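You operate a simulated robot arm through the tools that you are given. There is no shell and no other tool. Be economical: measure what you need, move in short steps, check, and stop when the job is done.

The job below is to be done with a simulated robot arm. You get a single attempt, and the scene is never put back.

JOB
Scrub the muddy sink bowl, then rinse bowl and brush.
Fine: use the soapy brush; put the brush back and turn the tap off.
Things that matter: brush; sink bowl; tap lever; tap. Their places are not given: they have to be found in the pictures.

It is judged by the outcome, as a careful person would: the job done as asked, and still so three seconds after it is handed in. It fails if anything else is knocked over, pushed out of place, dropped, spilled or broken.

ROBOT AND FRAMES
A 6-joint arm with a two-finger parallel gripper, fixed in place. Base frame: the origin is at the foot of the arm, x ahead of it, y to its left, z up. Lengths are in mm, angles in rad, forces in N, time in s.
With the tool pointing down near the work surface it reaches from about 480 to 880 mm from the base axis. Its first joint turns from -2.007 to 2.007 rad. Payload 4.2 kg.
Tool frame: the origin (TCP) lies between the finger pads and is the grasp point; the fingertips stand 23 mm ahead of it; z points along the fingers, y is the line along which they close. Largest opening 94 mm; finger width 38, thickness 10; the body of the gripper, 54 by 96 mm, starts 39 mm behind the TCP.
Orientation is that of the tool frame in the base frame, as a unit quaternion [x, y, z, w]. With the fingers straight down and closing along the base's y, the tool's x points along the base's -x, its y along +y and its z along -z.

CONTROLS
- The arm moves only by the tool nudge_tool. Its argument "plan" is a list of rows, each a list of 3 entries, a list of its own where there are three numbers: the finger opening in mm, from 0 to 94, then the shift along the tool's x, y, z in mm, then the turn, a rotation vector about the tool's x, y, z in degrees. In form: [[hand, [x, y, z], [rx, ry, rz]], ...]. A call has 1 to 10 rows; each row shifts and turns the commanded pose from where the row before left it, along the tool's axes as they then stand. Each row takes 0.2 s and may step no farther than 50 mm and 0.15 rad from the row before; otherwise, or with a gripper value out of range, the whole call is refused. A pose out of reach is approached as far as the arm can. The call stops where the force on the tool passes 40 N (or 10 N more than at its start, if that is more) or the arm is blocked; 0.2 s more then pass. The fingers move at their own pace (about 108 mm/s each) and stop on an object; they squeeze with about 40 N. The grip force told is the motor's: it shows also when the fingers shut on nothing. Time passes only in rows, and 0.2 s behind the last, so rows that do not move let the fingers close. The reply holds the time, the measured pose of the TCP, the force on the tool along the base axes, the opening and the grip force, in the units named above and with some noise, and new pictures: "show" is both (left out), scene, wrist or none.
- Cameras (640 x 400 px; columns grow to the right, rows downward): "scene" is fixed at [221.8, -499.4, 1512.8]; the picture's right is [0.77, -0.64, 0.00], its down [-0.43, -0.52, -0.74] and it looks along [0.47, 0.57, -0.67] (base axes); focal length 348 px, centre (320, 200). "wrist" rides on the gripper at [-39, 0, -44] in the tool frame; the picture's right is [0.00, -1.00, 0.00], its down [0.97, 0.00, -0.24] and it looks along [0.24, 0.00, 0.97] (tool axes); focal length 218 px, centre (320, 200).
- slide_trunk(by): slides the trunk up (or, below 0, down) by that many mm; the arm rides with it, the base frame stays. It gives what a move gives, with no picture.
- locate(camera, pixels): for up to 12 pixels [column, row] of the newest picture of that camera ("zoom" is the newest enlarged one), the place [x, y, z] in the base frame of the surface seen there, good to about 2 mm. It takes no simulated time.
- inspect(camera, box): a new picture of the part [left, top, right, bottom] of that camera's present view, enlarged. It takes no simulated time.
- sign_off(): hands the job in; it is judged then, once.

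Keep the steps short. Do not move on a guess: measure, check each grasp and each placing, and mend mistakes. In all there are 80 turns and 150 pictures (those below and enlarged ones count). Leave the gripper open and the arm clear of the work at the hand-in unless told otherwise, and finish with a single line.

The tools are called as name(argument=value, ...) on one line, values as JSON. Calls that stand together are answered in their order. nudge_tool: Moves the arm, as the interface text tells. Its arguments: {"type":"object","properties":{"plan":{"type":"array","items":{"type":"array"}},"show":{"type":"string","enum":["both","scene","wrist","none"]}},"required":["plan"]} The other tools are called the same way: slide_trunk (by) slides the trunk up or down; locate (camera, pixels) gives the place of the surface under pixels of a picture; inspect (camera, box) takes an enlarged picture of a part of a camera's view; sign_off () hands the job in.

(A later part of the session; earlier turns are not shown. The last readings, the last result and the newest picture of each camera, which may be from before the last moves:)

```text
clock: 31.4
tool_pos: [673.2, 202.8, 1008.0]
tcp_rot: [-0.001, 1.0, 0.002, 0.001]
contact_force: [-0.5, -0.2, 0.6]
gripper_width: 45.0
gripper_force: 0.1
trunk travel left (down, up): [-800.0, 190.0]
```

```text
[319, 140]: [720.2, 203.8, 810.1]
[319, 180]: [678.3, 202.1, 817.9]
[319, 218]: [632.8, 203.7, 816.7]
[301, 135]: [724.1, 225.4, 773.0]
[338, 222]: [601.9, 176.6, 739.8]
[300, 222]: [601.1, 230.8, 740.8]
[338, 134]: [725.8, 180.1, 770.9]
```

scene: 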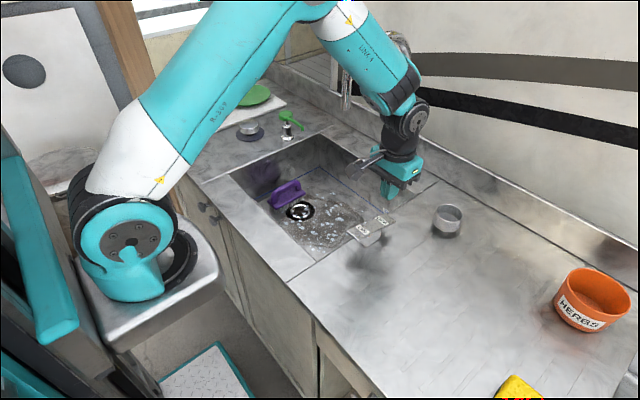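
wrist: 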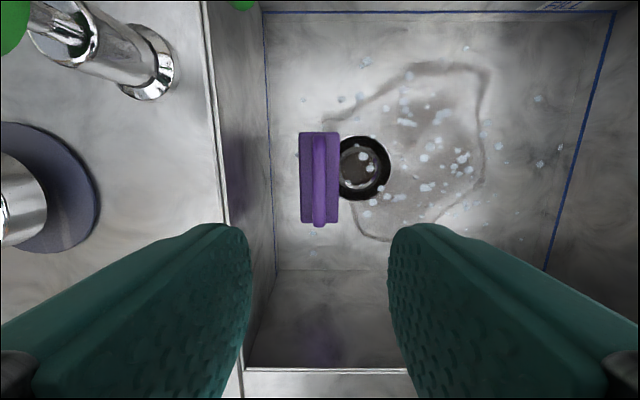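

The handle is centred at (674, 203) with its top at z≈818, right below me. I lower to TCP ≈810 and grip.

nudge_tool(plan=[[45, [0, 0, 45], [0, 0, 0]], [45, [0, 0, 45], [0, 0, 0]], [45, [0, 0, 45], [0, 0, 0]], [45, [0, 0, 45], [0, 0, 0]], [45, [0, 0, 17], [0, 0, 0]], [45, [0, 0, 0], [0, 0, 0]], [0, [0, 0, 0], [0, 0, 0]], [0, [0, 0, 0], [0, 0, 0]]], show="wrist")

```text
clock: 33.2
tool_pos: [670.2, 204.0, 807.0]
tcp_rot: [-0.001, 1.0, 0.002, 0.001]
contact_force: [0.4, -0.3, 0.6]
gripper_width: 14.8
gripper_force: 39.9
trunk travel left (down, up): [-800.0, 190.0]
```

wrist: 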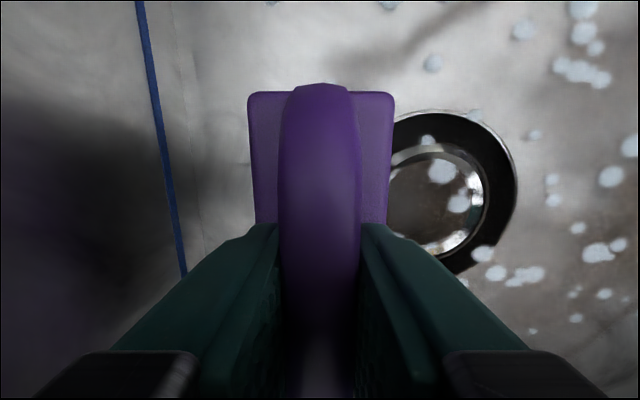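

Gripped (14.8 mm). I press lightly and scrub more strokes, keeping x between ~655 and 765.

nudge_tool(plan=[[0, [0, -15, 2], [0, 0, 0]], [0, [-45, 0, 0], [0, 0, 0]], [0, [-45, 0, 0], [0, 0, 0]], [0, [0, -20, 0], [0, 0, 0]], [0, [45, 0, 0], [0, 0, 0]], [0, [45, 0, 0], [0, 0, 0]], [0, [0, -20, 0], [0, 0, 0]], [0, [-45, 0, 0], [0, 0, 0]], [0, [-45, 0, 0], [0, 0, 0]], [0, [0, -20, 0], [0, 0, 0]]], show="both")

```text
clock: 35.4
tool_pos: [764.1, 125.0, 807.3]
tcp_rot: [-0.001, 1.0, 0.002, 0.001]
contact_force: [1.0, -0.3, 2.6]
gripper_width: 15.2
gripper_force: 39.9
trunk travel left (down, up): [-800.0, 190.0]
```

scene: 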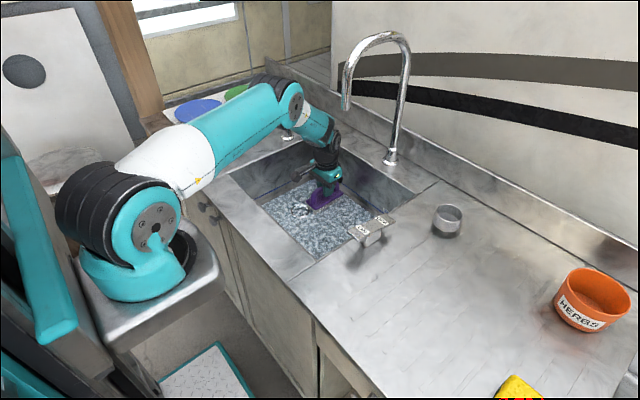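
wrist: 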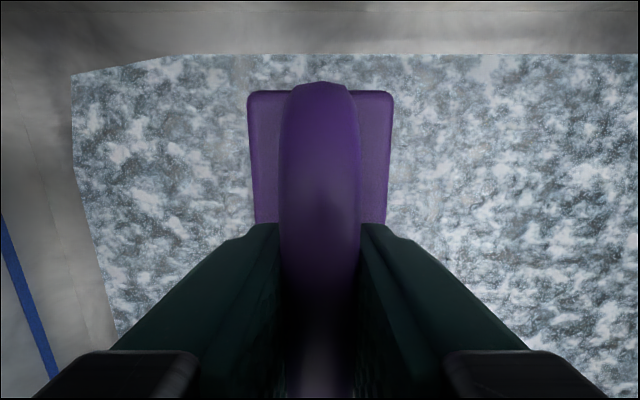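

Suds are back, so the brush is still soapy. I press 1 mm more and continue toward the right.

nudge_tool(plan=[[0, [48, 0, 1], [0, 0, 0]], [0, [48, 0, 0], [0, 0, 0]], [0, [0, -20, 0], [0, 0, 0]], [0, [-48, 0, 0], [0, 0, 0]], [0, [-48, 0, 0], [0, 0, 0]], [0, [0, -20, 0], [0, 0, 0]], [0, [48, 0, 0], [0, 0, 0]], [0, [48, 0, 0], [0, 0, 0]], [0, [0, -20, 0], [0, 0, 0]], [0, [-48, 0, 0], [0, 0, 0]]], show="none")

nudge_tool(plan=[[0, [-48, 0, 0], [0, 0, 0]], [0, [0, -20, 0], [0, 0, 0]], [0, [48, 0, 0], [0, 0, 0]], [0, [48, 0, 0], [0, 0, 0]], [0, [0, -20, 0], [0, 0, 0]], [0, [-48, 0, 0], [0, 0, 0]], [0, [-48, 0, 0], [0, 0, 0]], [0, [0, -20, 0], [0, 0, 0]], [0, [48, 0, 0], [0, 0, 0]], [0, [48, 0, 0], [0, 0, 0]]], show="both")

```text
clock: 37.6
tool_pos: [713.6, 62.7, 805.1]
tcp_rot: [0.0, 1.0, 0.001, -0.002]
contact_force: [-3.8, -0.7, 8.8]
gripper_width: 14.7
gripper_force: 39.8
trunk travel left (down, up): [-800.0, 190.0]
```

```text
clock: 39.8
tool_pos: [667.3, 8.0, 806.2]
tcp_rot: [0.0, 1.0, 0.002, 0.001]
contact_force: [-0.1, -0.2, -0.7]
gripper_width: 14.9
gripper_force: 40.1
trunk travel left (down, up): [-800.0, 190.0]
```

scene: 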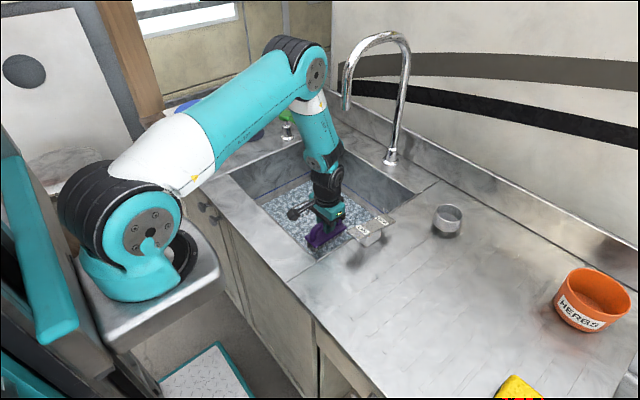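
wrist: 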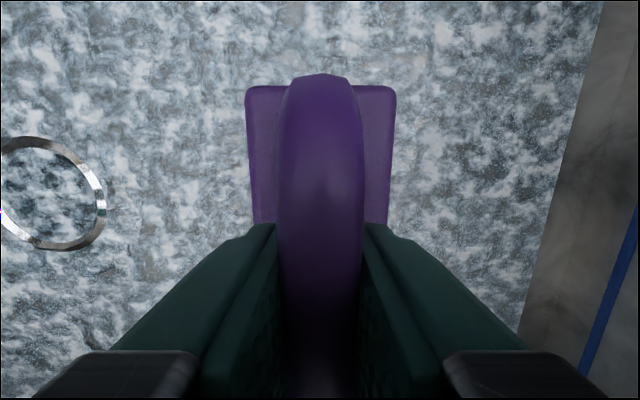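

Contact has become light here (brush slid up a touch in the fingers). I press about 2 mm more and scrub back across, starting with the right edge at y≈-25.

nudge_tool(plan=[[0, [0, 0, 2], [0, 0, 0]], [0, [0, -33, 0], [0, 0, 0]], [0, [-48, 0, 0], [0, 0, 0]], [0, [-48, 0, 0], [0, 0, 0]], [0, [0, 20, 0], [0, 0, 0]], [0, [48, 0, 0], [0, 0, 0]], [0, [48, 0, 0], [0, 0, 0]], [0, [0, 20, 0], [0, 0, 0]], [0, [-48, 0, 0], [0, 0, 0]], [0, [-48, 0, 0], [0, 0, 0]]], show="none")

nudge_tool(plan=[[0, [0, 20, 0], [0, 0, 0]], [0, [48, 0, 0], [0, 0, 0]], [0, [48, 0, 0], [0, 0, 0]], [0, [0, 20, 0], [0, 0, 0]], [0, [-48, 0, 0], [0, 0, 0]], [0, [-48, 0, 0], [0, 0, 0]], [0, [0, 20, 0], [0, 0, 0]], [0, [48, 0, 0], [0, 0, 0]], [0, [48, 0, 0], [0, 0, 0]], [0, [0, 20, 0], [0, 0, 0]]], show="none")

```text
clock: 42.0
tool_pos: [762.1, 15.2, 803.6]
tcp_rot: [-0.001, 1.0, 0.003, 0.002]
contact_force: [-6.8, 0.4, 26.5]
gripper_width: 14.9
gripper_force: 39.7
trunk travel left (down, up): [-800.0, 190.0]
```

```text
clock: 44.2
tool_pos: [665.7, 94.1, 803.6]
tcp_rot: [0.0, 1.0, 0.003, 0.003]
contact_force: [-0.1, -6.9, 26.9]
gripper_width: 14.9
gripper_force: 39.8
trunk travel left (down, up): [-800.0, 190.0]
```

Good steady pressure of about 26 N. I carry on leftwards, then do the near edge.

nudge_tool(plan=[[0, [-48, 0, 0], [0, 0, 0]], [0, [-48, 0, 0], [0, 0, 0]], [0, [0, 20, 0], [0, 0, 0]], [0, [48, 0, 0], [0, 0, 0]], [0, [48, 0, 0], [0, 0, 0]], [0, [0, 20, 0], [0, 0, 0]], [0, [-48, 0, 0], [0, 0, 0]], [0, [-48, 0, 0], [0, 0, 0]], [0, [0, 25, 0], [0, 0, 0]], [0, [48, 0, 0], [0, 0, 0]]], show="none")

nudge_tool(plan=[[0, [48, 0, 0], [0, 0, 0]], [0, [18, 0, 0], [0, 0, 0]], [0, [0, -35, 0], [0, 0, 0]], [0, [0, -35, 0], [0, 0, 0]], [0, [0, -35, 0], [0, 0, 0]], [0, [0, -35, 0], [0, 0, 0]], [0, [0, -35, 0], [0, 0, 0]], [0, [-30, 0, 0], [0, 0, 0]], [0, [0, 35, 0], [0, 0, 0]], [0, [0, 35, 0], [0, 0, 0]]], show="both")

```text
clock: 46.4
tool_pos: [715.3, 158.0, 803.7]
tcp_rot: [-0.001, 1.0, 0.002, 0.0]
contact_force: [0.1, 0.5, 0.3]
gripper_width: 14.8
gripper_force: 40.4
trunk travel left (down, up): [-800.0, 190.0]
```

```text
clock: 48.6
tool_pos: [678.1, 54.9, 804.7]
tcp_rot: [-0.001, 1.0, 0.001, 0.001]
contact_force: [-2.2, -0.8, 11.2]
gripper_width: 14.9
gripper_force: 39.8
trunk travel left (down, up): [-800.0, 190.0]
```

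scene: 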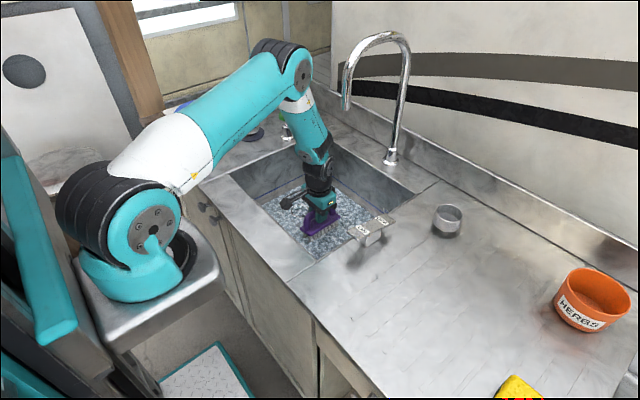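
wrist: 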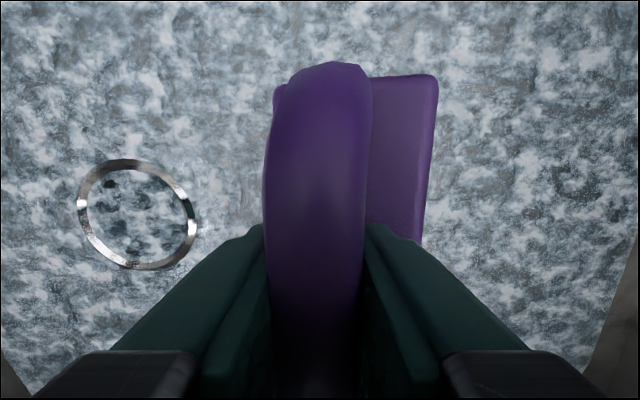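

The sideways strokes rolled the brush in the fingers. I release gently on the floor so it settles flat, then look.

nudge_tool(plan=[[30, [0, 0, 0], [0, 0, 0]], [45, [0, 0, 0], [0, 0, 0]], [45, [0, 0, -30], [0, 0, 0]], [45, [0, 0, -40], [0, 0, 0]], [45, [0, 0, -45], [0, 0, 0]]], show="wrist")

inspect(camera="wrist", box=[160, 0, 480, 260])

locate(camera="wrist", pixels=[[320, 140], [320, 200], [320, 240], [330, 140], [330, 200]])

```text
clock: 49.8
tool_pos: [678.1, 52.6, 921.9]
tcp_rot: [-0.001, 1.0, 0.003, 0.0]
contact_force: [0.0, -0.1, -0.1]
gripper_width: 45.2
gripper_force: 0.1
trunk travel left (down, up): [-800.0, 190.0]
```

wrist: 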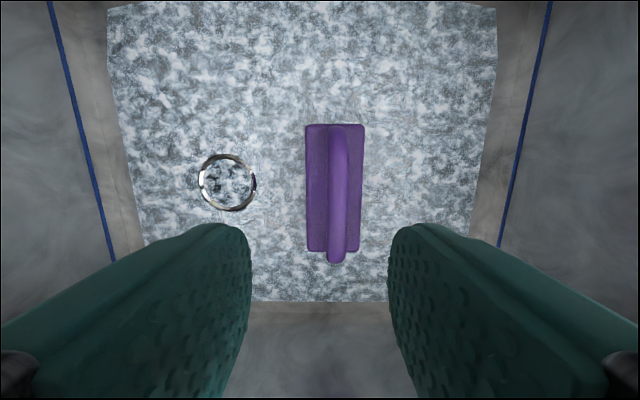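

```text
1.54 times, centred on (320, 130) of wrist
```

zoom: 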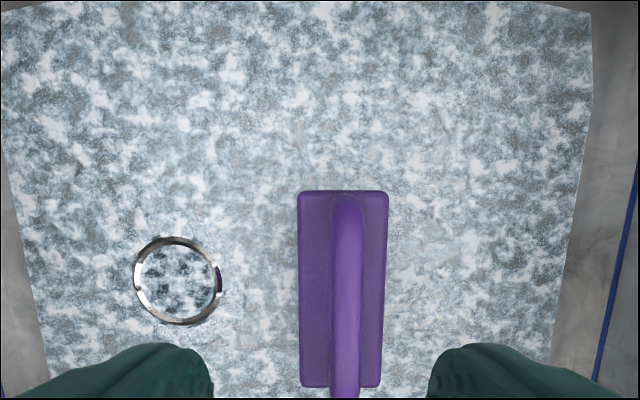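

```text
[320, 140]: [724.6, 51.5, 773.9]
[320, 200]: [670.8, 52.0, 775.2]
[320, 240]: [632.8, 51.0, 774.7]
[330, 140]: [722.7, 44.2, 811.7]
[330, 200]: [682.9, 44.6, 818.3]
```

No brown shows through the suds, and the brush sits flat with its handle at y≈42. I regrasp it.

nudge_tool(plan=[[45, [0, -11, 30], [0, 0, 0]], [45, [0, 0, 45], [0, 0, 0]], [45, [0, 0, 37], [0, 0, 0]], [45, [0, 0, 0], [0, 0, 0]], [0, [0, 0, 0], [0, 0, 0]], [0, [0, 0, 0], [0, 0, 0]]], show="wrist")

```text
clock: 51.2
tool_pos: [680.4, 42.0, 807.8]
tcp_rot: [0.0, 1.0, 0.003, -0.001]
contact_force: [-0.5, 0.0, 0.1]
gripper_width: 14.8
gripper_force: 39.8
trunk travel left (down, up): [-800.0, 190.0]
```

wrist: 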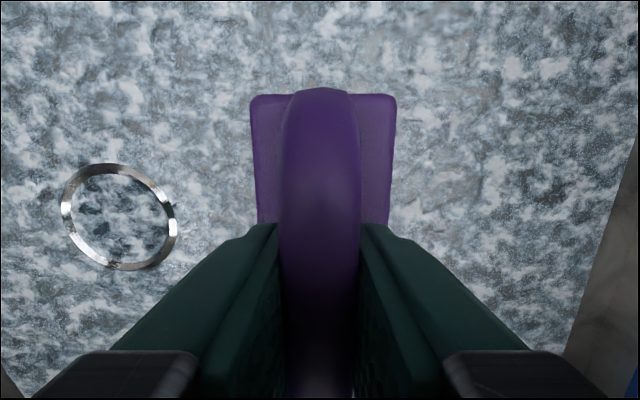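

I add a few more pressed strokes over the mud's core before resting the brush on the left.

nudge_tool(plan=[[0, [0, 0, 3], [0, 0, 0]], [0, [-45, 0, 0], [0, 0, 0]], [0, [-40, 0, 0], [0, 0, 0]], [0, [0, -18, 0], [0, 0, 0]], [0, [45, 0, 0], [0, 0, 0]], [0, [45, 0, 0], [0, 0, 0]], [0, [0, 18, 0], [0, 0, 0]], [0, [-45, 0, 0], [0, 0, 0]], [0, [-45, 0, 0], [0, 0, 0]], [0, [0, 18, 0], [0, 0, 0]]], show="none")

nudge_tool(plan=[[0, [45, 0, 0], [0, 0, 0]], [0, [45, 0, 0], [0, 0, 0]], [0, [0, 18, 0], [0, 0, 0]], [0, [-45, 0, 0], [0, 0, 0]], [0, [-45, 0, 0], [0, 0, 0]], [0, [0, 18, 0], [0, 0, 0]], [0, [45, 0, 0], [0, 0, 0]], [0, [45, 0, 0], [0, 0, 0]], [0, [0, 0, -20], [0, 0, 0]], [0, [0, 0, -5], [0, 0, 0]]], show="both")

```text
clock: 53.4
tool_pos: [763.4, 63.3, 803.4]
tcp_rot: [-0.001, 1.0, 0.003, 0.001]
contact_force: [0.3, -3.0, 12.1]
gripper_width: 15.1
gripper_force: 39.9
trunk travel left (down, up): [-800.0, 190.0]
```

```text
clock: 55.6
tool_pos: [674.1, 98.6, 830.0]
tcp_rot: [-0.001, 1.0, 0.003, 0.001]
contact_force: [0.1, 0.6, -1.3]
gripper_width: 14.9
gripper_force: 39.9
trunk travel left (down, up): [-800.0, 190.0]
```

scene: 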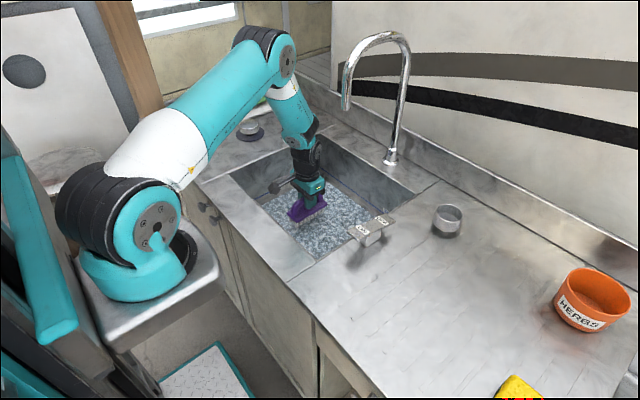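
wrist: 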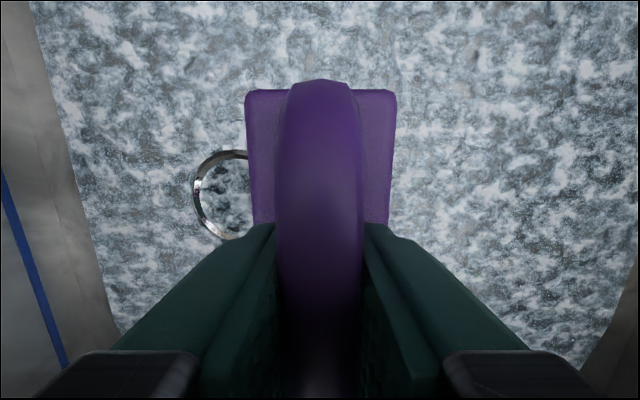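

The brush is straight. I carry it to y≈204, set it down and rise.

nudge_tool(plan=[[0, [0, 35, 0], [0, 0, 0]], [0, [0, 35, 0], [0, 0, 0]], [0, [0, 34, 0], [0, 0, 0]], [0, [0, 0, 12], [0, 0, 0]], [0, [0, 0, 13], [0, 0, 0]], [0, [0, 0, 1], [0, 0, 0]], [45, [0, 0, 0], [0, 0, 0]], [45, [0, 0, 0], [0, 0, 0]], [45, [0, 0, -40], [0, 0, 0]], [45, [0, 0, -45], [0, 0, 0]]], show="wrist")

```text
clock: 57.8
tool_pos: [673.8, 199.0, 888.5]
tcp_rot: [0.0, 1.0, 0.002, -0.001]
contact_force: [0.5, -0.7, -0.2]
gripper_width: 44.8
gripper_force: 0.1
trunk travel left (down, up): [-800.0, 190.0]
```

wrist: 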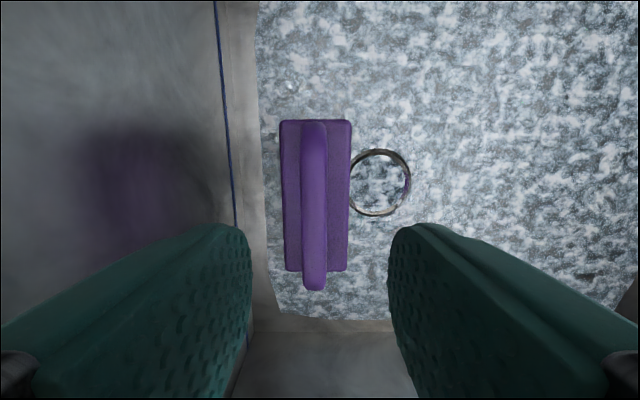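

The brush rests upright. I go to the lever's ON end by the same route.

nudge_tool(plan=[[45, [0, 0, -48], [0, 0, 0]], [45, [20, 0, -45], [0, 0, 0]], [20, [25, -15, -42], [0, 0, 0]], [0, [25, -42, -12], [0, 0, 0]], [0, [2, -50, 0], [0, 0, 0]], [0, [0, -50, 0], [0, 0, 0]], [0, [0, -50, 0], [0, 0, 0]], [0, [0, -50, 0], [0, 0, 0]], [0, [0, -50, 0], [0, 0, 0]], [0, [0, -50, 0], [0, 0, 0]]], show="wrist")

```text
refused: row 3 steps farther than a row can; nothing moved
```

nudge_tool(plan=[[45, [0, 0, -48], [0, 0, 0]], [45, [20, 0, -44], [0, 0, 0]], [20, [25, -10, -40], [0, 0, 0]], [0, [25, -40, -14], [0, 0, 0]], [0, [2, -49, 0], [0, 0, 0]], [0, [0, -50, 0], [0, 0, 0]], [0, [0, -50, 0], [0, 0, 0]], [0, [0, -50, 0], [0, 0, 0]], [0, [0, -50, 0], [0, 0, 0]], [0, [0, -50, 0], [0, 0, 0]]], show="none")

```text
clock: 60.0
tool_pos: [598.5, -149.9, 1033.9]
tcp_rot: [-0.002, 1.0, 0.002, 0.001]
contact_force: [-0.2, 1.0, -0.6]
gripper_width: 0.3
gripper_force: 40.0
trunk travel left (down, up): [-800.0, 190.0]
```

I am above the ON end; a small shift right, then press and lift.

nudge_tool(plan=[[0, [-6, -16, 25], [0, 0, 0]], [0, [0, 0, 18], [0, 0, 0]], [0, [0, 0, 6], [0, 0, 0]], [0, [0, 0, 6], [0, 0, 0]], [0, [0, 0, 5], [0, 0, 0]], [0, [0, 0, 5], [0, 0, 0]], [0, [0, 0, 4], [0, 0, 0]], [0, [0, 0, -45], [0, 0, 0]], [0, [10, 20, -40], [0, 0, 0]], [0, [5, 45, 0], [0, 0, 0]]], show="both")

inspect(camera="wrist", box=[0, 0, 320, 240])

```text
clock: 62.2
tool_pos: [592.3, -101.6, 1049.6]
tcp_rot: [0.0, 1.0, 0.004, 0.001]
contact_force: [1.1, -0.6, -0.6]
gripper_width: 0.1
gripper_force: 39.7
trunk travel left (down, up): [-800.0, 190.0]
```

scene: 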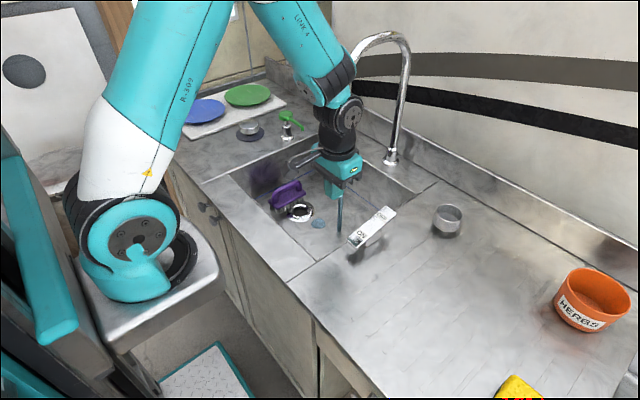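
wrist: 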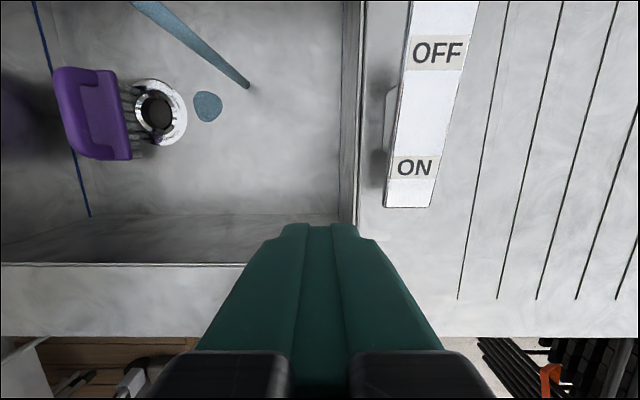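

```text
1.67 times, centred on (160, 120) of wrist
```

zoom: 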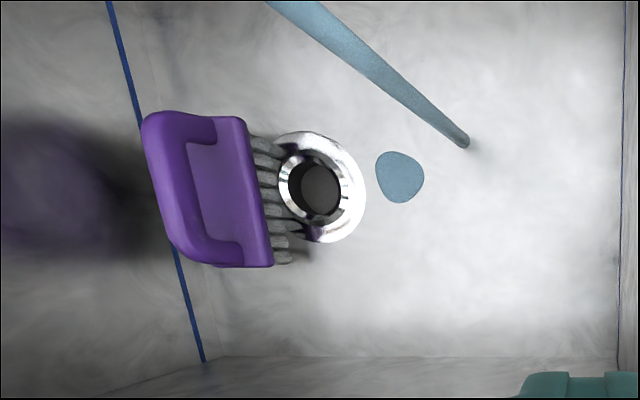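

The bowl is clean now, mud and suds gone. Next, the brush: I return above it to rinse it under the running stream.

nudge_tool(plan=[[0, [-10, 48, 0], [0, 0, 0]], [0, [0, 50, 0], [0, 0, 0]], [0, [0, 50, 0], [0, 0, 0]], [20, [0, 50, 0], [0, 0, 0]], [45, [0, 50, 0], [0, 0, 0]], [45, [-25, 42, 0], [0, 0, 0]], [45, [-46, 14, 0], [0, 0, 0]], [45, [0, 0, 45], [0, 0, 0]], [45, [0, 0, 45], [0, 0, 0]]], show="both")

```text
clock: 64.2
tool_pos: [672.5, 204.5, 962.6]
tcp_rot: [-0.001, 1.0, 0.003, 0.0]
contact_force: [-0.5, -0.8, -0.6]
gripper_width: 44.9
gripper_force: 0.1
trunk travel left (down, up): [-800.0, 190.0]
```

scene: 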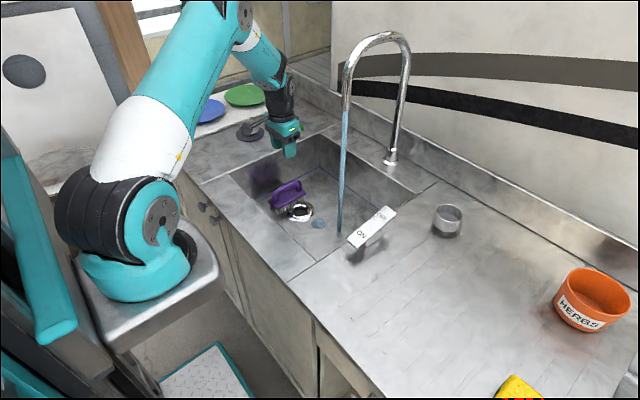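
wrist: 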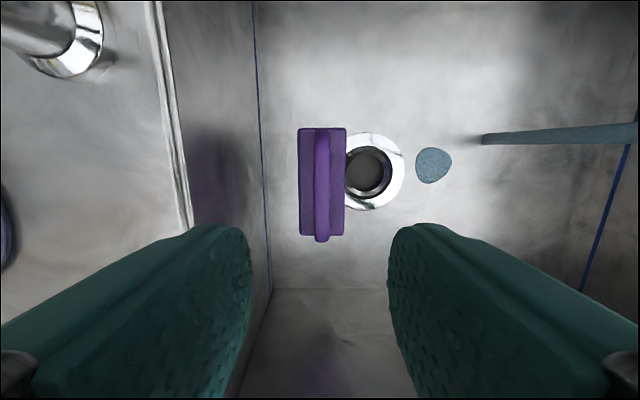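

Handle at column 322, aligned. I lower, grip and lift a little.

locate(camera="wrist", pixels=[[485, 139], [560, 134]])

locate(camera="scene", pixels=[[344, 125], [343, 160], [341, 200], [347, 105]])

nudge_tool(plan=[[45, [0, -1, 45], [0, 0, 0]], [45, [0, 0, 45], [0, 0, 0]], [45, [0, 0, 45], [0, 0, 0]], [45, [0, 0, 18], [0, 0, 0]], [45, [0, 0, 0], [0, 0, 0]], [0, [0, 0, 0], [0, 0, 0]], [0, [0, 0, 0], [0, 0, 0]], [0, [0, 0, -30], [0, 0, 0]], [0, [0, 0, -40], [0, 0, 0]]], show="both")

```text
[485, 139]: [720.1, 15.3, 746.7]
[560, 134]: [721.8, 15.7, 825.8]
```

```text
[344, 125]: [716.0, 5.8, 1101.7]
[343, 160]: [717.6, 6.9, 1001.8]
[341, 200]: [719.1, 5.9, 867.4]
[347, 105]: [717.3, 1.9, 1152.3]
```

```text
clock: 66.2
tool_pos: [673.0, 204.4, 879.2]
tcp_rot: [-0.001, 1.0, 0.001, 0.001]
contact_force: [0.5, -0.3, -1.4]
gripper_width: 15.2
gripper_force: 40.0
trunk travel left (down, up): [-800.0, 190.0]
```

scene: 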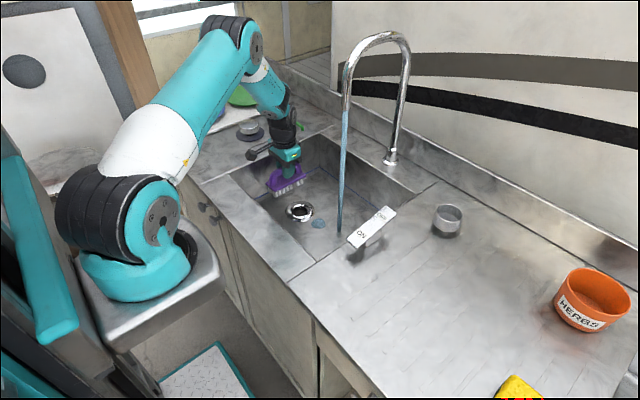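
wrist: 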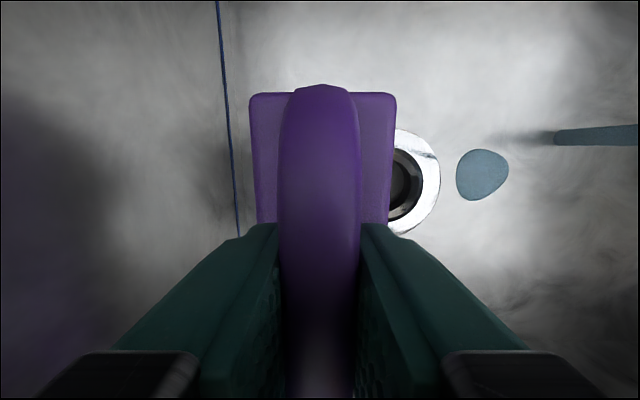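

The stream is at about (718, 7). The plan is to pitch the brush so the bristles face forward (+x) and bring them into the stream from behind, with the arm clear of the spout. I first rise and pull back to about (610, 130, 1045), then begin pitching.

nudge_tool(plan=[[0, [0, 0, -45], [0, 0, 0]], [0, [16, -18, -40], [0, 0, 0]], [0, [22, -25, -36], [0, 0, 0]], [0, [22, -30, -30], [0, 0, 0]], [0, [0, 0, -15], [0, 0, 0]], [0, [0, 0, 0], [0, -8, 0]], [0, [0, 0, 0], [0, -8, 0]], [0, [0, 0, 0], [0, -8, 0]], [0, [0, 0, 0], [0, -8, 0]], [0, [0, 0, 0], [0, 0, 0]]], show="both")

```text
clock: 68.4
tool_pos: [611.9, 129.5, 1044.5]
tcp_rot: [0.001, 0.961, 0.002, 0.276]
contact_force: [0.3, 0.4, -1.4]
gripper_width: 14.8
gripper_force: 40.1
trunk travel left (down, up): [-800.0, 190.0]
```

scene: 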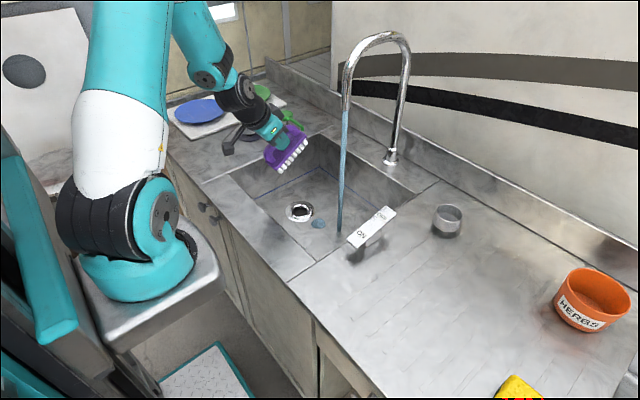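
wrist: 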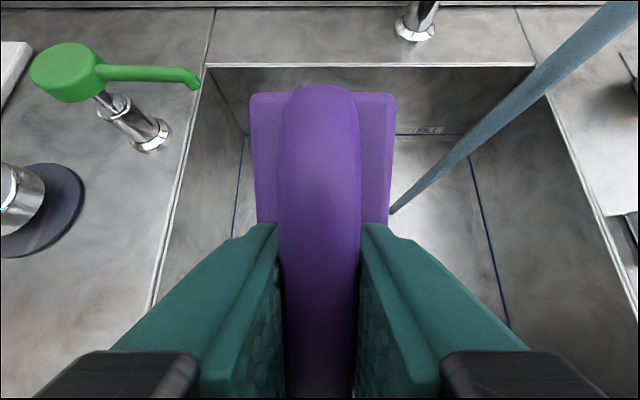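

The pitch works well. I continue for another 4 rows.

nudge_tool(plan=[[0, [0, 0, 0], [0, -8, 0]], [0, [0, 0, 0], [0, -8, 0]], [0, [0, 0, 0], [0, -8, 0]], [0, [0, 0, 0], [0, -8, 0]], [0, [0, 0, 0], [0, -6, 0]], [0, [0, 0, 0], [0, 0, 0]]], show="both")

inspect(camera="scene", box=[190, 40, 390, 200])

```text
clock: 69.8
tool_pos: [613.1, 130.9, 1044.1]
tcp_rot: [0.001, 0.819, 0.002, 0.574]
contact_force: [-1.1, -0.1, -0.9]
gripper_width: 14.8
gripper_force: 40.2
trunk travel left (down, up): [-800.0, 190.0]
```

scene: 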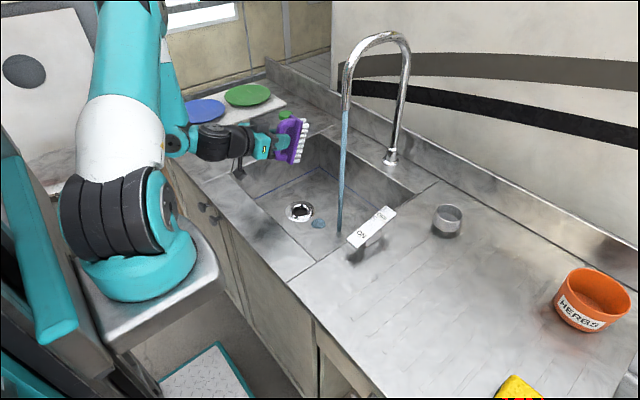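
wrist: 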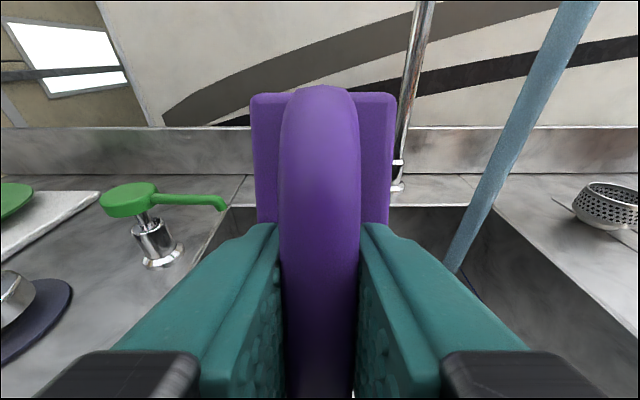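

```text
2.50 times, centred on (290, 120) of scene
```

zoom: 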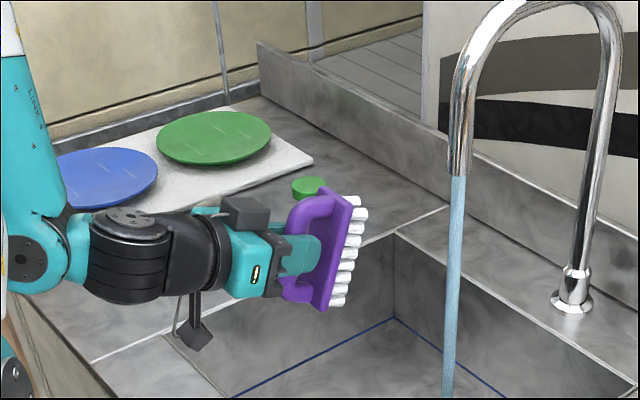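

At 70° pitch all is clear. I go to 90° and slide right to y≈8, still short of the stream (bristle tips at x≈680).

nudge_tool(plan=[[0, [0, 0, 0], [0, -7, 0]], [0, [0, 0, 0], [0, -7, 0]], [0, [0, 0, 0], [0, -6, 0]], [0, [0, -30, 0], [0, 0, 0]], [0, [0, -30, 0], [0, 0, 0]], [0, [0, -30, 0], [0, 0, 0]], [0, [0, -30, 0], [0, 0, 0]]], show="both")

```text
clock: 71.4
tool_pos: [670.3, 78.2, 1082.0]
tcp_rot: [0.003, 0.772, -0.001, 0.635]
contact_force: [1.4, 0.7, -0.3]
gripper_width: 14.8
gripper_force: 40.3
out of reach, approached as far as the arm can: row 2, 3, 4, 5, 6, 7
trunk travel left (down, up): [-800.0, 190.0]
```

scene: 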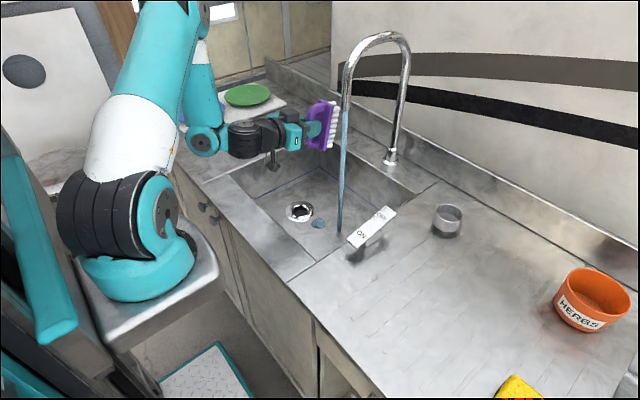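
wrist: 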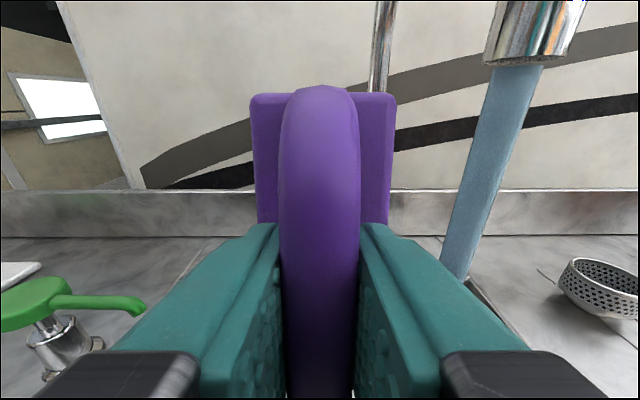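

Full 90° was out of reach and the arm drifted to (670, 78, 1082). I undo the last turn and go back left a bit before approaching at 70°.

nudge_tool(plan=[[0, [0, 50, 0], [0, 7, 0]], [0, [0, 30, 0], [0, 7, 0]], [0, [0, 10, 0], [0, 6, 0]], [0, [0, 0, 0], [0, 0, 0]]], show="none")

```text
clock: 72.4
tool_pos: [669.1, 168.8, 1082.7]
tcp_rot: [0.002, 0.87, 0.001, 0.494]
contact_force: [0.4, 0.1, -0.8]
gripper_width: 14.8
gripper_force: 39.8
trunk travel left (down, up): [-800.0, 190.0]
```

Now at pitch ≈59°, (669, 169, 1083). I pitch to ≈71°, move to about (640, 169, 1043), then slide right to y≈8, staying short of the stream.

nudge_tool(plan=[[0, [0, 0, 0], [0, -6, 0]], [0, [0, 0, 0], [0, -6, 0]], [0, [24, 0, -7], [0, 0, 0]], [0, [24, 0, -8], [0, 0, 0]], [0, [0, -40, 0], [0, 0, 0]], [0, [0, -40, 0], [0, 0, 0]], [0, [0, -40, 0], [0, 0, 0]]], show="scene")

```text
clock: 74.0
tool_pos: [638.5, 47.5, 1042.0]
tcp_rot: [0.003, 0.814, 0.0, 0.581]
contact_force: [-0.8, 1.0, -1.3]
gripper_width: 14.8
gripper_force: 40.3
trunk travel left (down, up): [-800.0, 190.0]
```

scene: 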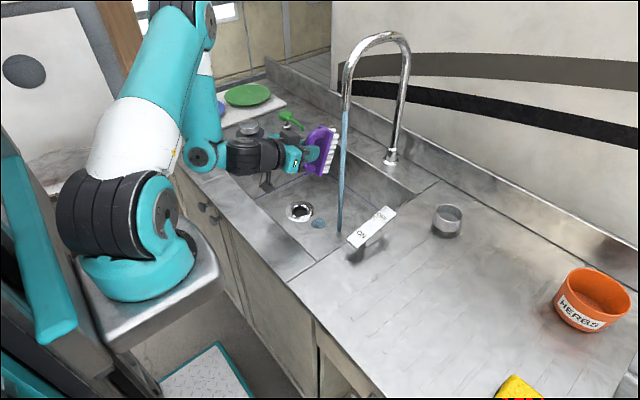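

On target at pitch 71°. I slide the last 40 mm to the stream line and then move forward so the bristles enter it.

nudge_tool(plan=[[0, [0, -40, 0], [0, 0, 0]], [0, [-5, 0, 14], [0, 0, 0]], [0, [0, 0, 0], [0, 0, 0]], [0, [0, 0, 0], [0, 0, 0]]], show="both")

inspect(camera="scene", box=[280, 80, 400, 200])

```text
clock: 75.0
tool_pos: [673.4, 19.0, 1049.1]
tcp_rot: [0.003, 0.813, 0.0, 0.583]
contact_force: [0.4, 0.4, -0.8]
gripper_width: 14.9
gripper_force: 40.6
out of reach, approached as far as the arm can: row 1
trunk travel left (down, up): [-800.0, 190.0]
```

scene: 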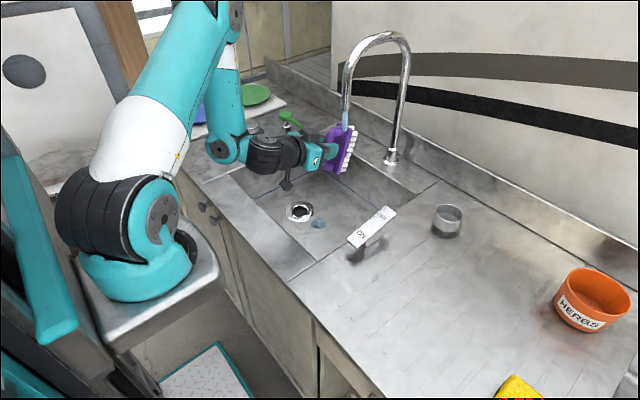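
wrist: 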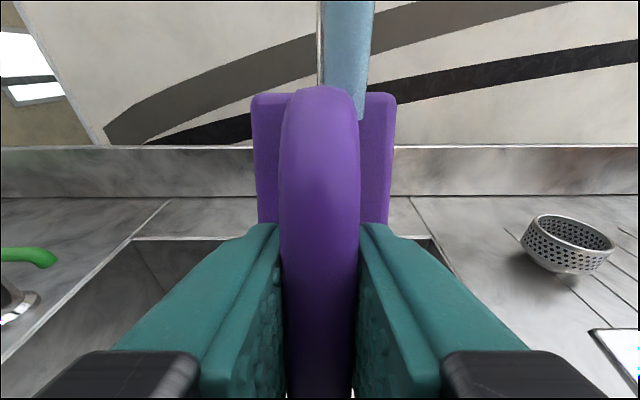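

```text
3.33 times, centred on (340, 140) of scene
```

zoom: 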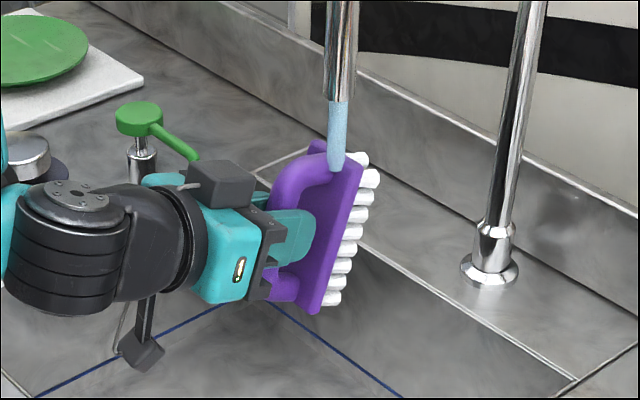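

The stream hits the back of the brush near its upper end. I back off about 16 mm so it falls on the bristles, and hold.

nudge_tool(plan=[[0, [5, -6, -15], [0, 0, 0]], [0, [0, 0, 0], [0, 0, 0]], [0, [0, 0, 0], [0, 0, 0]], [0, [0, 0, 0], [0, 0, 0]], [0, [0, 0, 0], [0, 0, 0]]], show="scene")

inspect(camera="scene", box=[280, 80, 400, 200])

```text
clock: 76.2
tool_pos: [659.3, 13.9, 1048.9]
tcp_rot: [0.002, 0.814, 0.0, 0.581]
contact_force: [-0.2, 0.0, -1.4]
gripper_width: 15.2
gripper_force: 39.9
out of reach, approached as far as the arm can: row 1
trunk travel left (down, up): [-800.0, 190.0]
```

scene: 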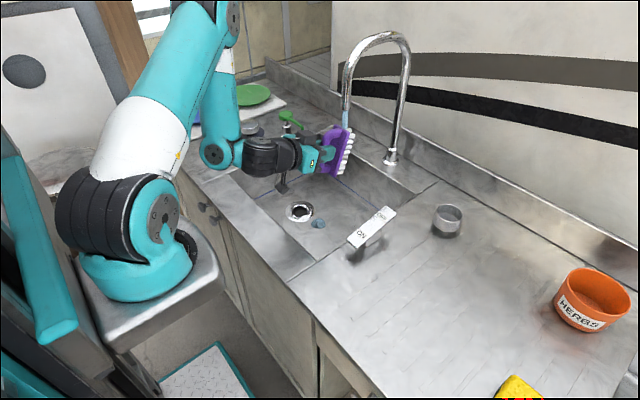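

```text
3.33 times, centred on (340, 140) of scene
```

zoom: 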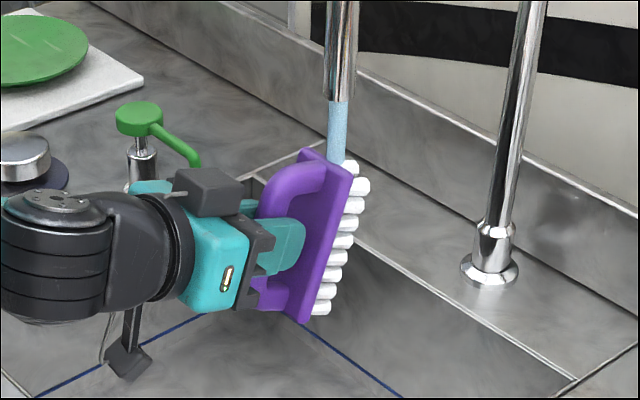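

The stream meets the brush at its upper end. I ease the pitch slightly and back off 12 mm so the water runs down the bristle faces, and hold 1.5 s.

nudge_tool(plan=[[0, [0, 0, 0], [0, 5, 0]], [0, [5, -5, -11], [0, 0, 0]], [0, [0, 0, 0], [0, 0, 0]], [0, [0, 0, 0], [0, 0, 0]], [0, [0, 0, 0], [0, 0, 0]], [0, [0, 0, 0], [0, 0, 0]], [0, [0, 0, 0], [0, 0, 0]], [0, [0, 0, 0], [0, 0, 0]]], show="scene")

inspect(camera="scene", box=[280, 80, 400, 200])

```text
clock: 78.0
tool_pos: [647.8, 8.9, 1050.6]
tcp_rot: [0.002, 0.837, 0.001, 0.547]
contact_force: [-0.2, -0.1, -1.2]
gripper_width: 14.8
gripper_force: 40.2
trunk travel left (down, up): [-800.0, 190.0]
```

scene: 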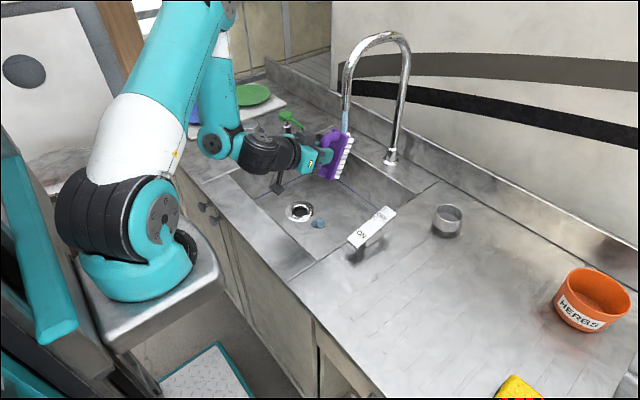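

```text
3.33 times, centred on (340, 140) of scene
```

zoom: 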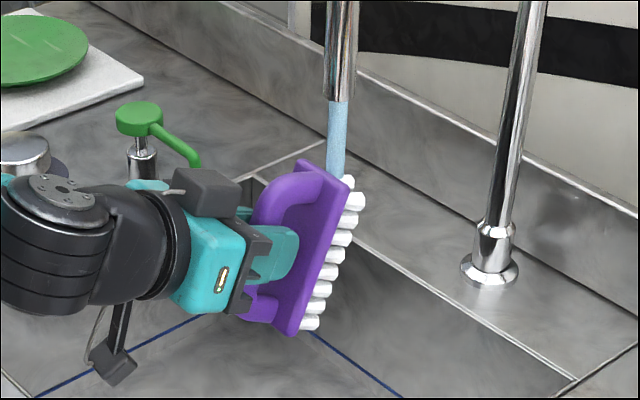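

The stream is on the bristle edge. I take a close look at the bristles for suds or mud, and sweep slowly forward and back a little to rinse the rest.

nudge_tool(plan=[[0, [0, 8, 0], [0, 0, 0]], [0, [0, -8, 0], [0, 0, 0]], [0, [0, -8, 0], [0, 0, 0]], [0, [-4, 8, 10], [0, 0, 0]], [0, [-4, 0, 10], [0, 0, 0]], [0, [4, 8, -10], [0, 0, 0]], [0, [4, -8, -9], [0, 0, 0]], [0, [0, 0, 0], [0, 0, 0]], [0, [0, 0, 0], [0, 0, 0]]], show="none")

inspect(camera="scene", box=[310, 110, 370, 170])

```text
clock: 80.0
tool_pos: [649.6, 10.5, 1049.5]
tcp_rot: [0.002, 0.837, 0.001, 0.547]
contact_force: [0.4, 0.1, -0.3]
gripper_width: 14.9
gripper_force: 40.4
trunk travel left (down, up): [-800.0, 190.0]
```

```text
6.67 times, centred on (340, 140) of scene
```

zoom: 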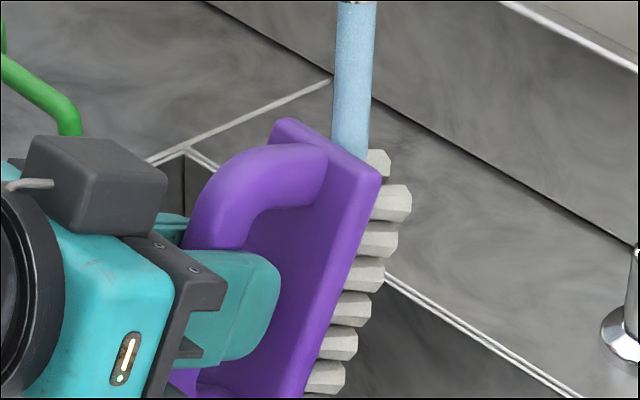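

The bristles look clean. I withdraw left to y≈130 over the bowl, then start turning the brush upright.

nudge_tool(plan=[[0, [0, 40, 0], [0, 0, 0]], [0, [0, 40, 0], [0, 0, 0]], [0, [0, 40, 0], [0, 0, 0]], [0, [0, 0, 0], [0, 8.2, 0]], [0, [0, 0, 0], [0, 8.2, 0]], [0, [0, 0, 0], [0, 8.2, 0]], [0, [0, 0, 0], [0, 8.2, 0]], [0, [0, 0, 0], [0, 8.2, 0]], [0, [0, 0, 0], [0, 8.2, 0]], [0, [0, 0, 0], [0, 8.2, 0]]], show="none")

nudge_tool(plan=[[0, [0, 0, 0], [0, 8.2, 0]], [0, [0, 0, 0], [0, 0.7, 0]], [0, [0, 0, 0], [0, 0, 0]]], show="both")

inspect(camera="wrist", box=[300, 0, 640, 220])

```text
clock: 82.2
tool_pos: [648.2, 129.6, 1052.6]
tcp_rot: [0.002, 0.997, 0.001, 0.076]
contact_force: [-0.6, -0.5, -0.8]
gripper_width: 14.9
gripper_force: 39.8
trunk travel left (down, up): [-800.0, 190.0]
```

```text
clock: 83.0
tool_pos: [650.4, 128.6, 1052.2]
tcp_rot: [0.002, 1.0, 0.001, -0.001]
contact_force: [0.0, -0.8, -1.3]
gripper_width: 15.2
gripper_force: 40.2
trunk travel left (down, up): [-800.0, 190.0]
```

scene: 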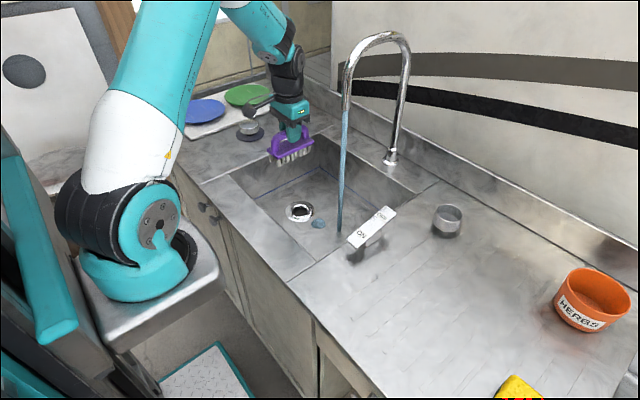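
wrist: 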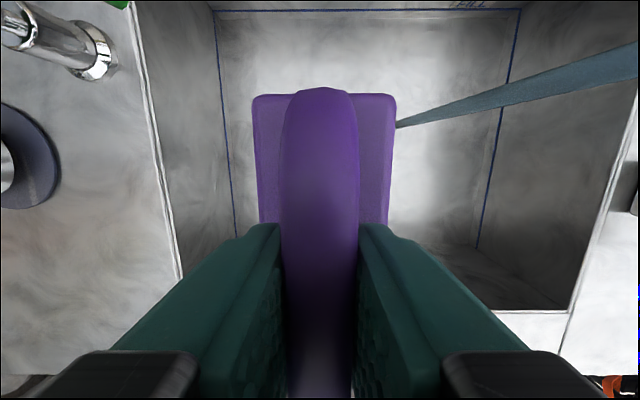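

```text
1.82 times, centred on (470, 110) of wrist
```

zoom: 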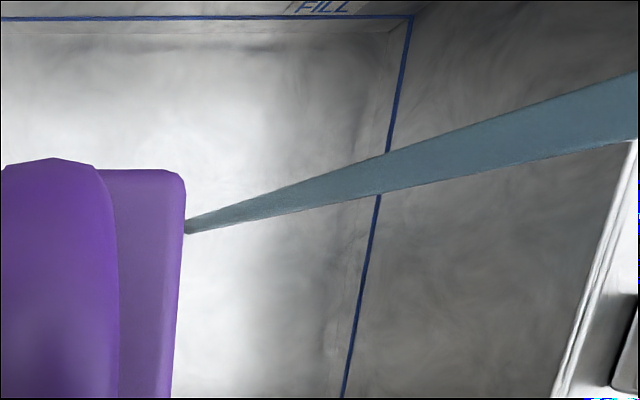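

The brush hangs level and the bowl is clean. I carry it back over its original place, (537, 405), with the original yaw.

nudge_tool(plan=[[0, [30, 30, 0], [0, 0, 0]], [0, [25, 43, 0], [0, 0, 0]], [0, [20, 45, 0], [0, 0, 0]], [0, [15, 46, 0], [0, 0, 0]], [0, [12, 46, 0], [0, 0, 0]], [0, [11, 46, 0], [0, 0, 0]], [0, [0, 20, 0], [0, 0, -4.5]], [0, [0, 0, 30], [0, 0, 0]], [0, [0, 0, 20], [0, 0, 0]]], show="both")

```text
clock: 85.0
tool_pos: [539.2, 408.7, 1001.9]
tcp_rot: [-0.038, 0.999, 0.002, 0.0]
contact_force: [-0.2, -0.4, -1.1]
gripper_width: 14.8
gripper_force: 40.1
trunk travel left (down, up): [-800.0, 190.0]
```

scene: 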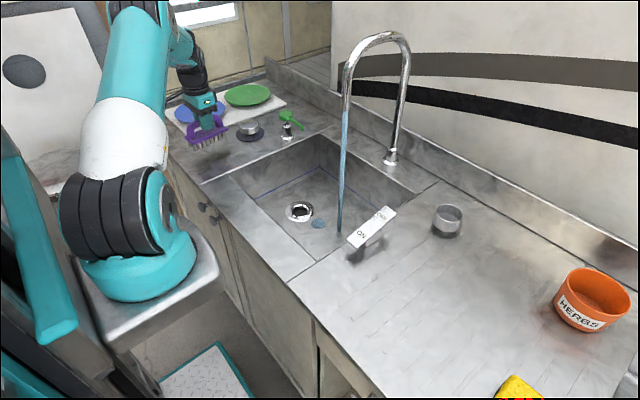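
wrist: 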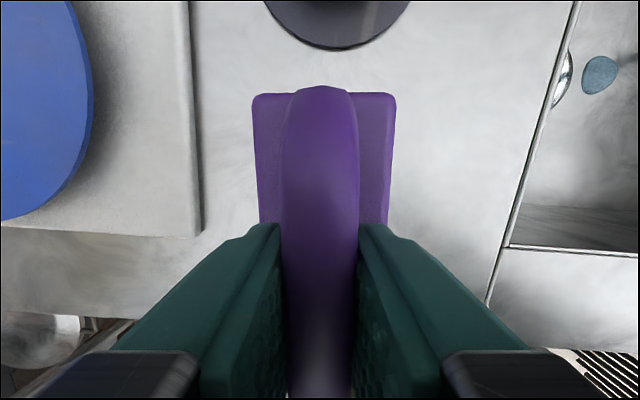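

Good. I correct by (-2, -4) and lower in small steps to contact at about TCP 968.

nudge_tool(plan=[[0, [2, -4, 15], [0, 0, 0]], [0, [0, 0, 12], [0, 0, 0]], [0, [0, 0, 4], [0, 0, 0]], [0, [0, 0, 2], [0, 0, 0]], [0, [0, 0, 0], [0, 0, 0]]], show="none")

```text
clock: 86.2
tool_pos: [536.8, 402.8, 970.5]
tcp_rot: [-0.038, 0.999, 0.003, 0.0]
contact_force: [1.9, -0.6, 1.7]
gripper_width: 14.6
gripper_force: 39.7
trunk travel left (down, up): [-800.0, 190.0]
```

Force is just beginning to rise (1.7 N): first touch. I go 1–2 mm more.

nudge_tool(plan=[[0, [0, 0, 1.5], [0, 0, 0]], [0, [0, 0, 0], [0, 0, 0]]], show="none")

```text
clock: 86.8
tool_pos: [536.8, 402.5, 969.1]
tcp_rot: [-0.038, 0.999, 0.003, 0.001]
contact_force: [2.3, -2.2, 10.5]
gripper_width: 14.8
gripper_force: 39.7
trunk travel left (down, up): [-800.0, 190.0]
```

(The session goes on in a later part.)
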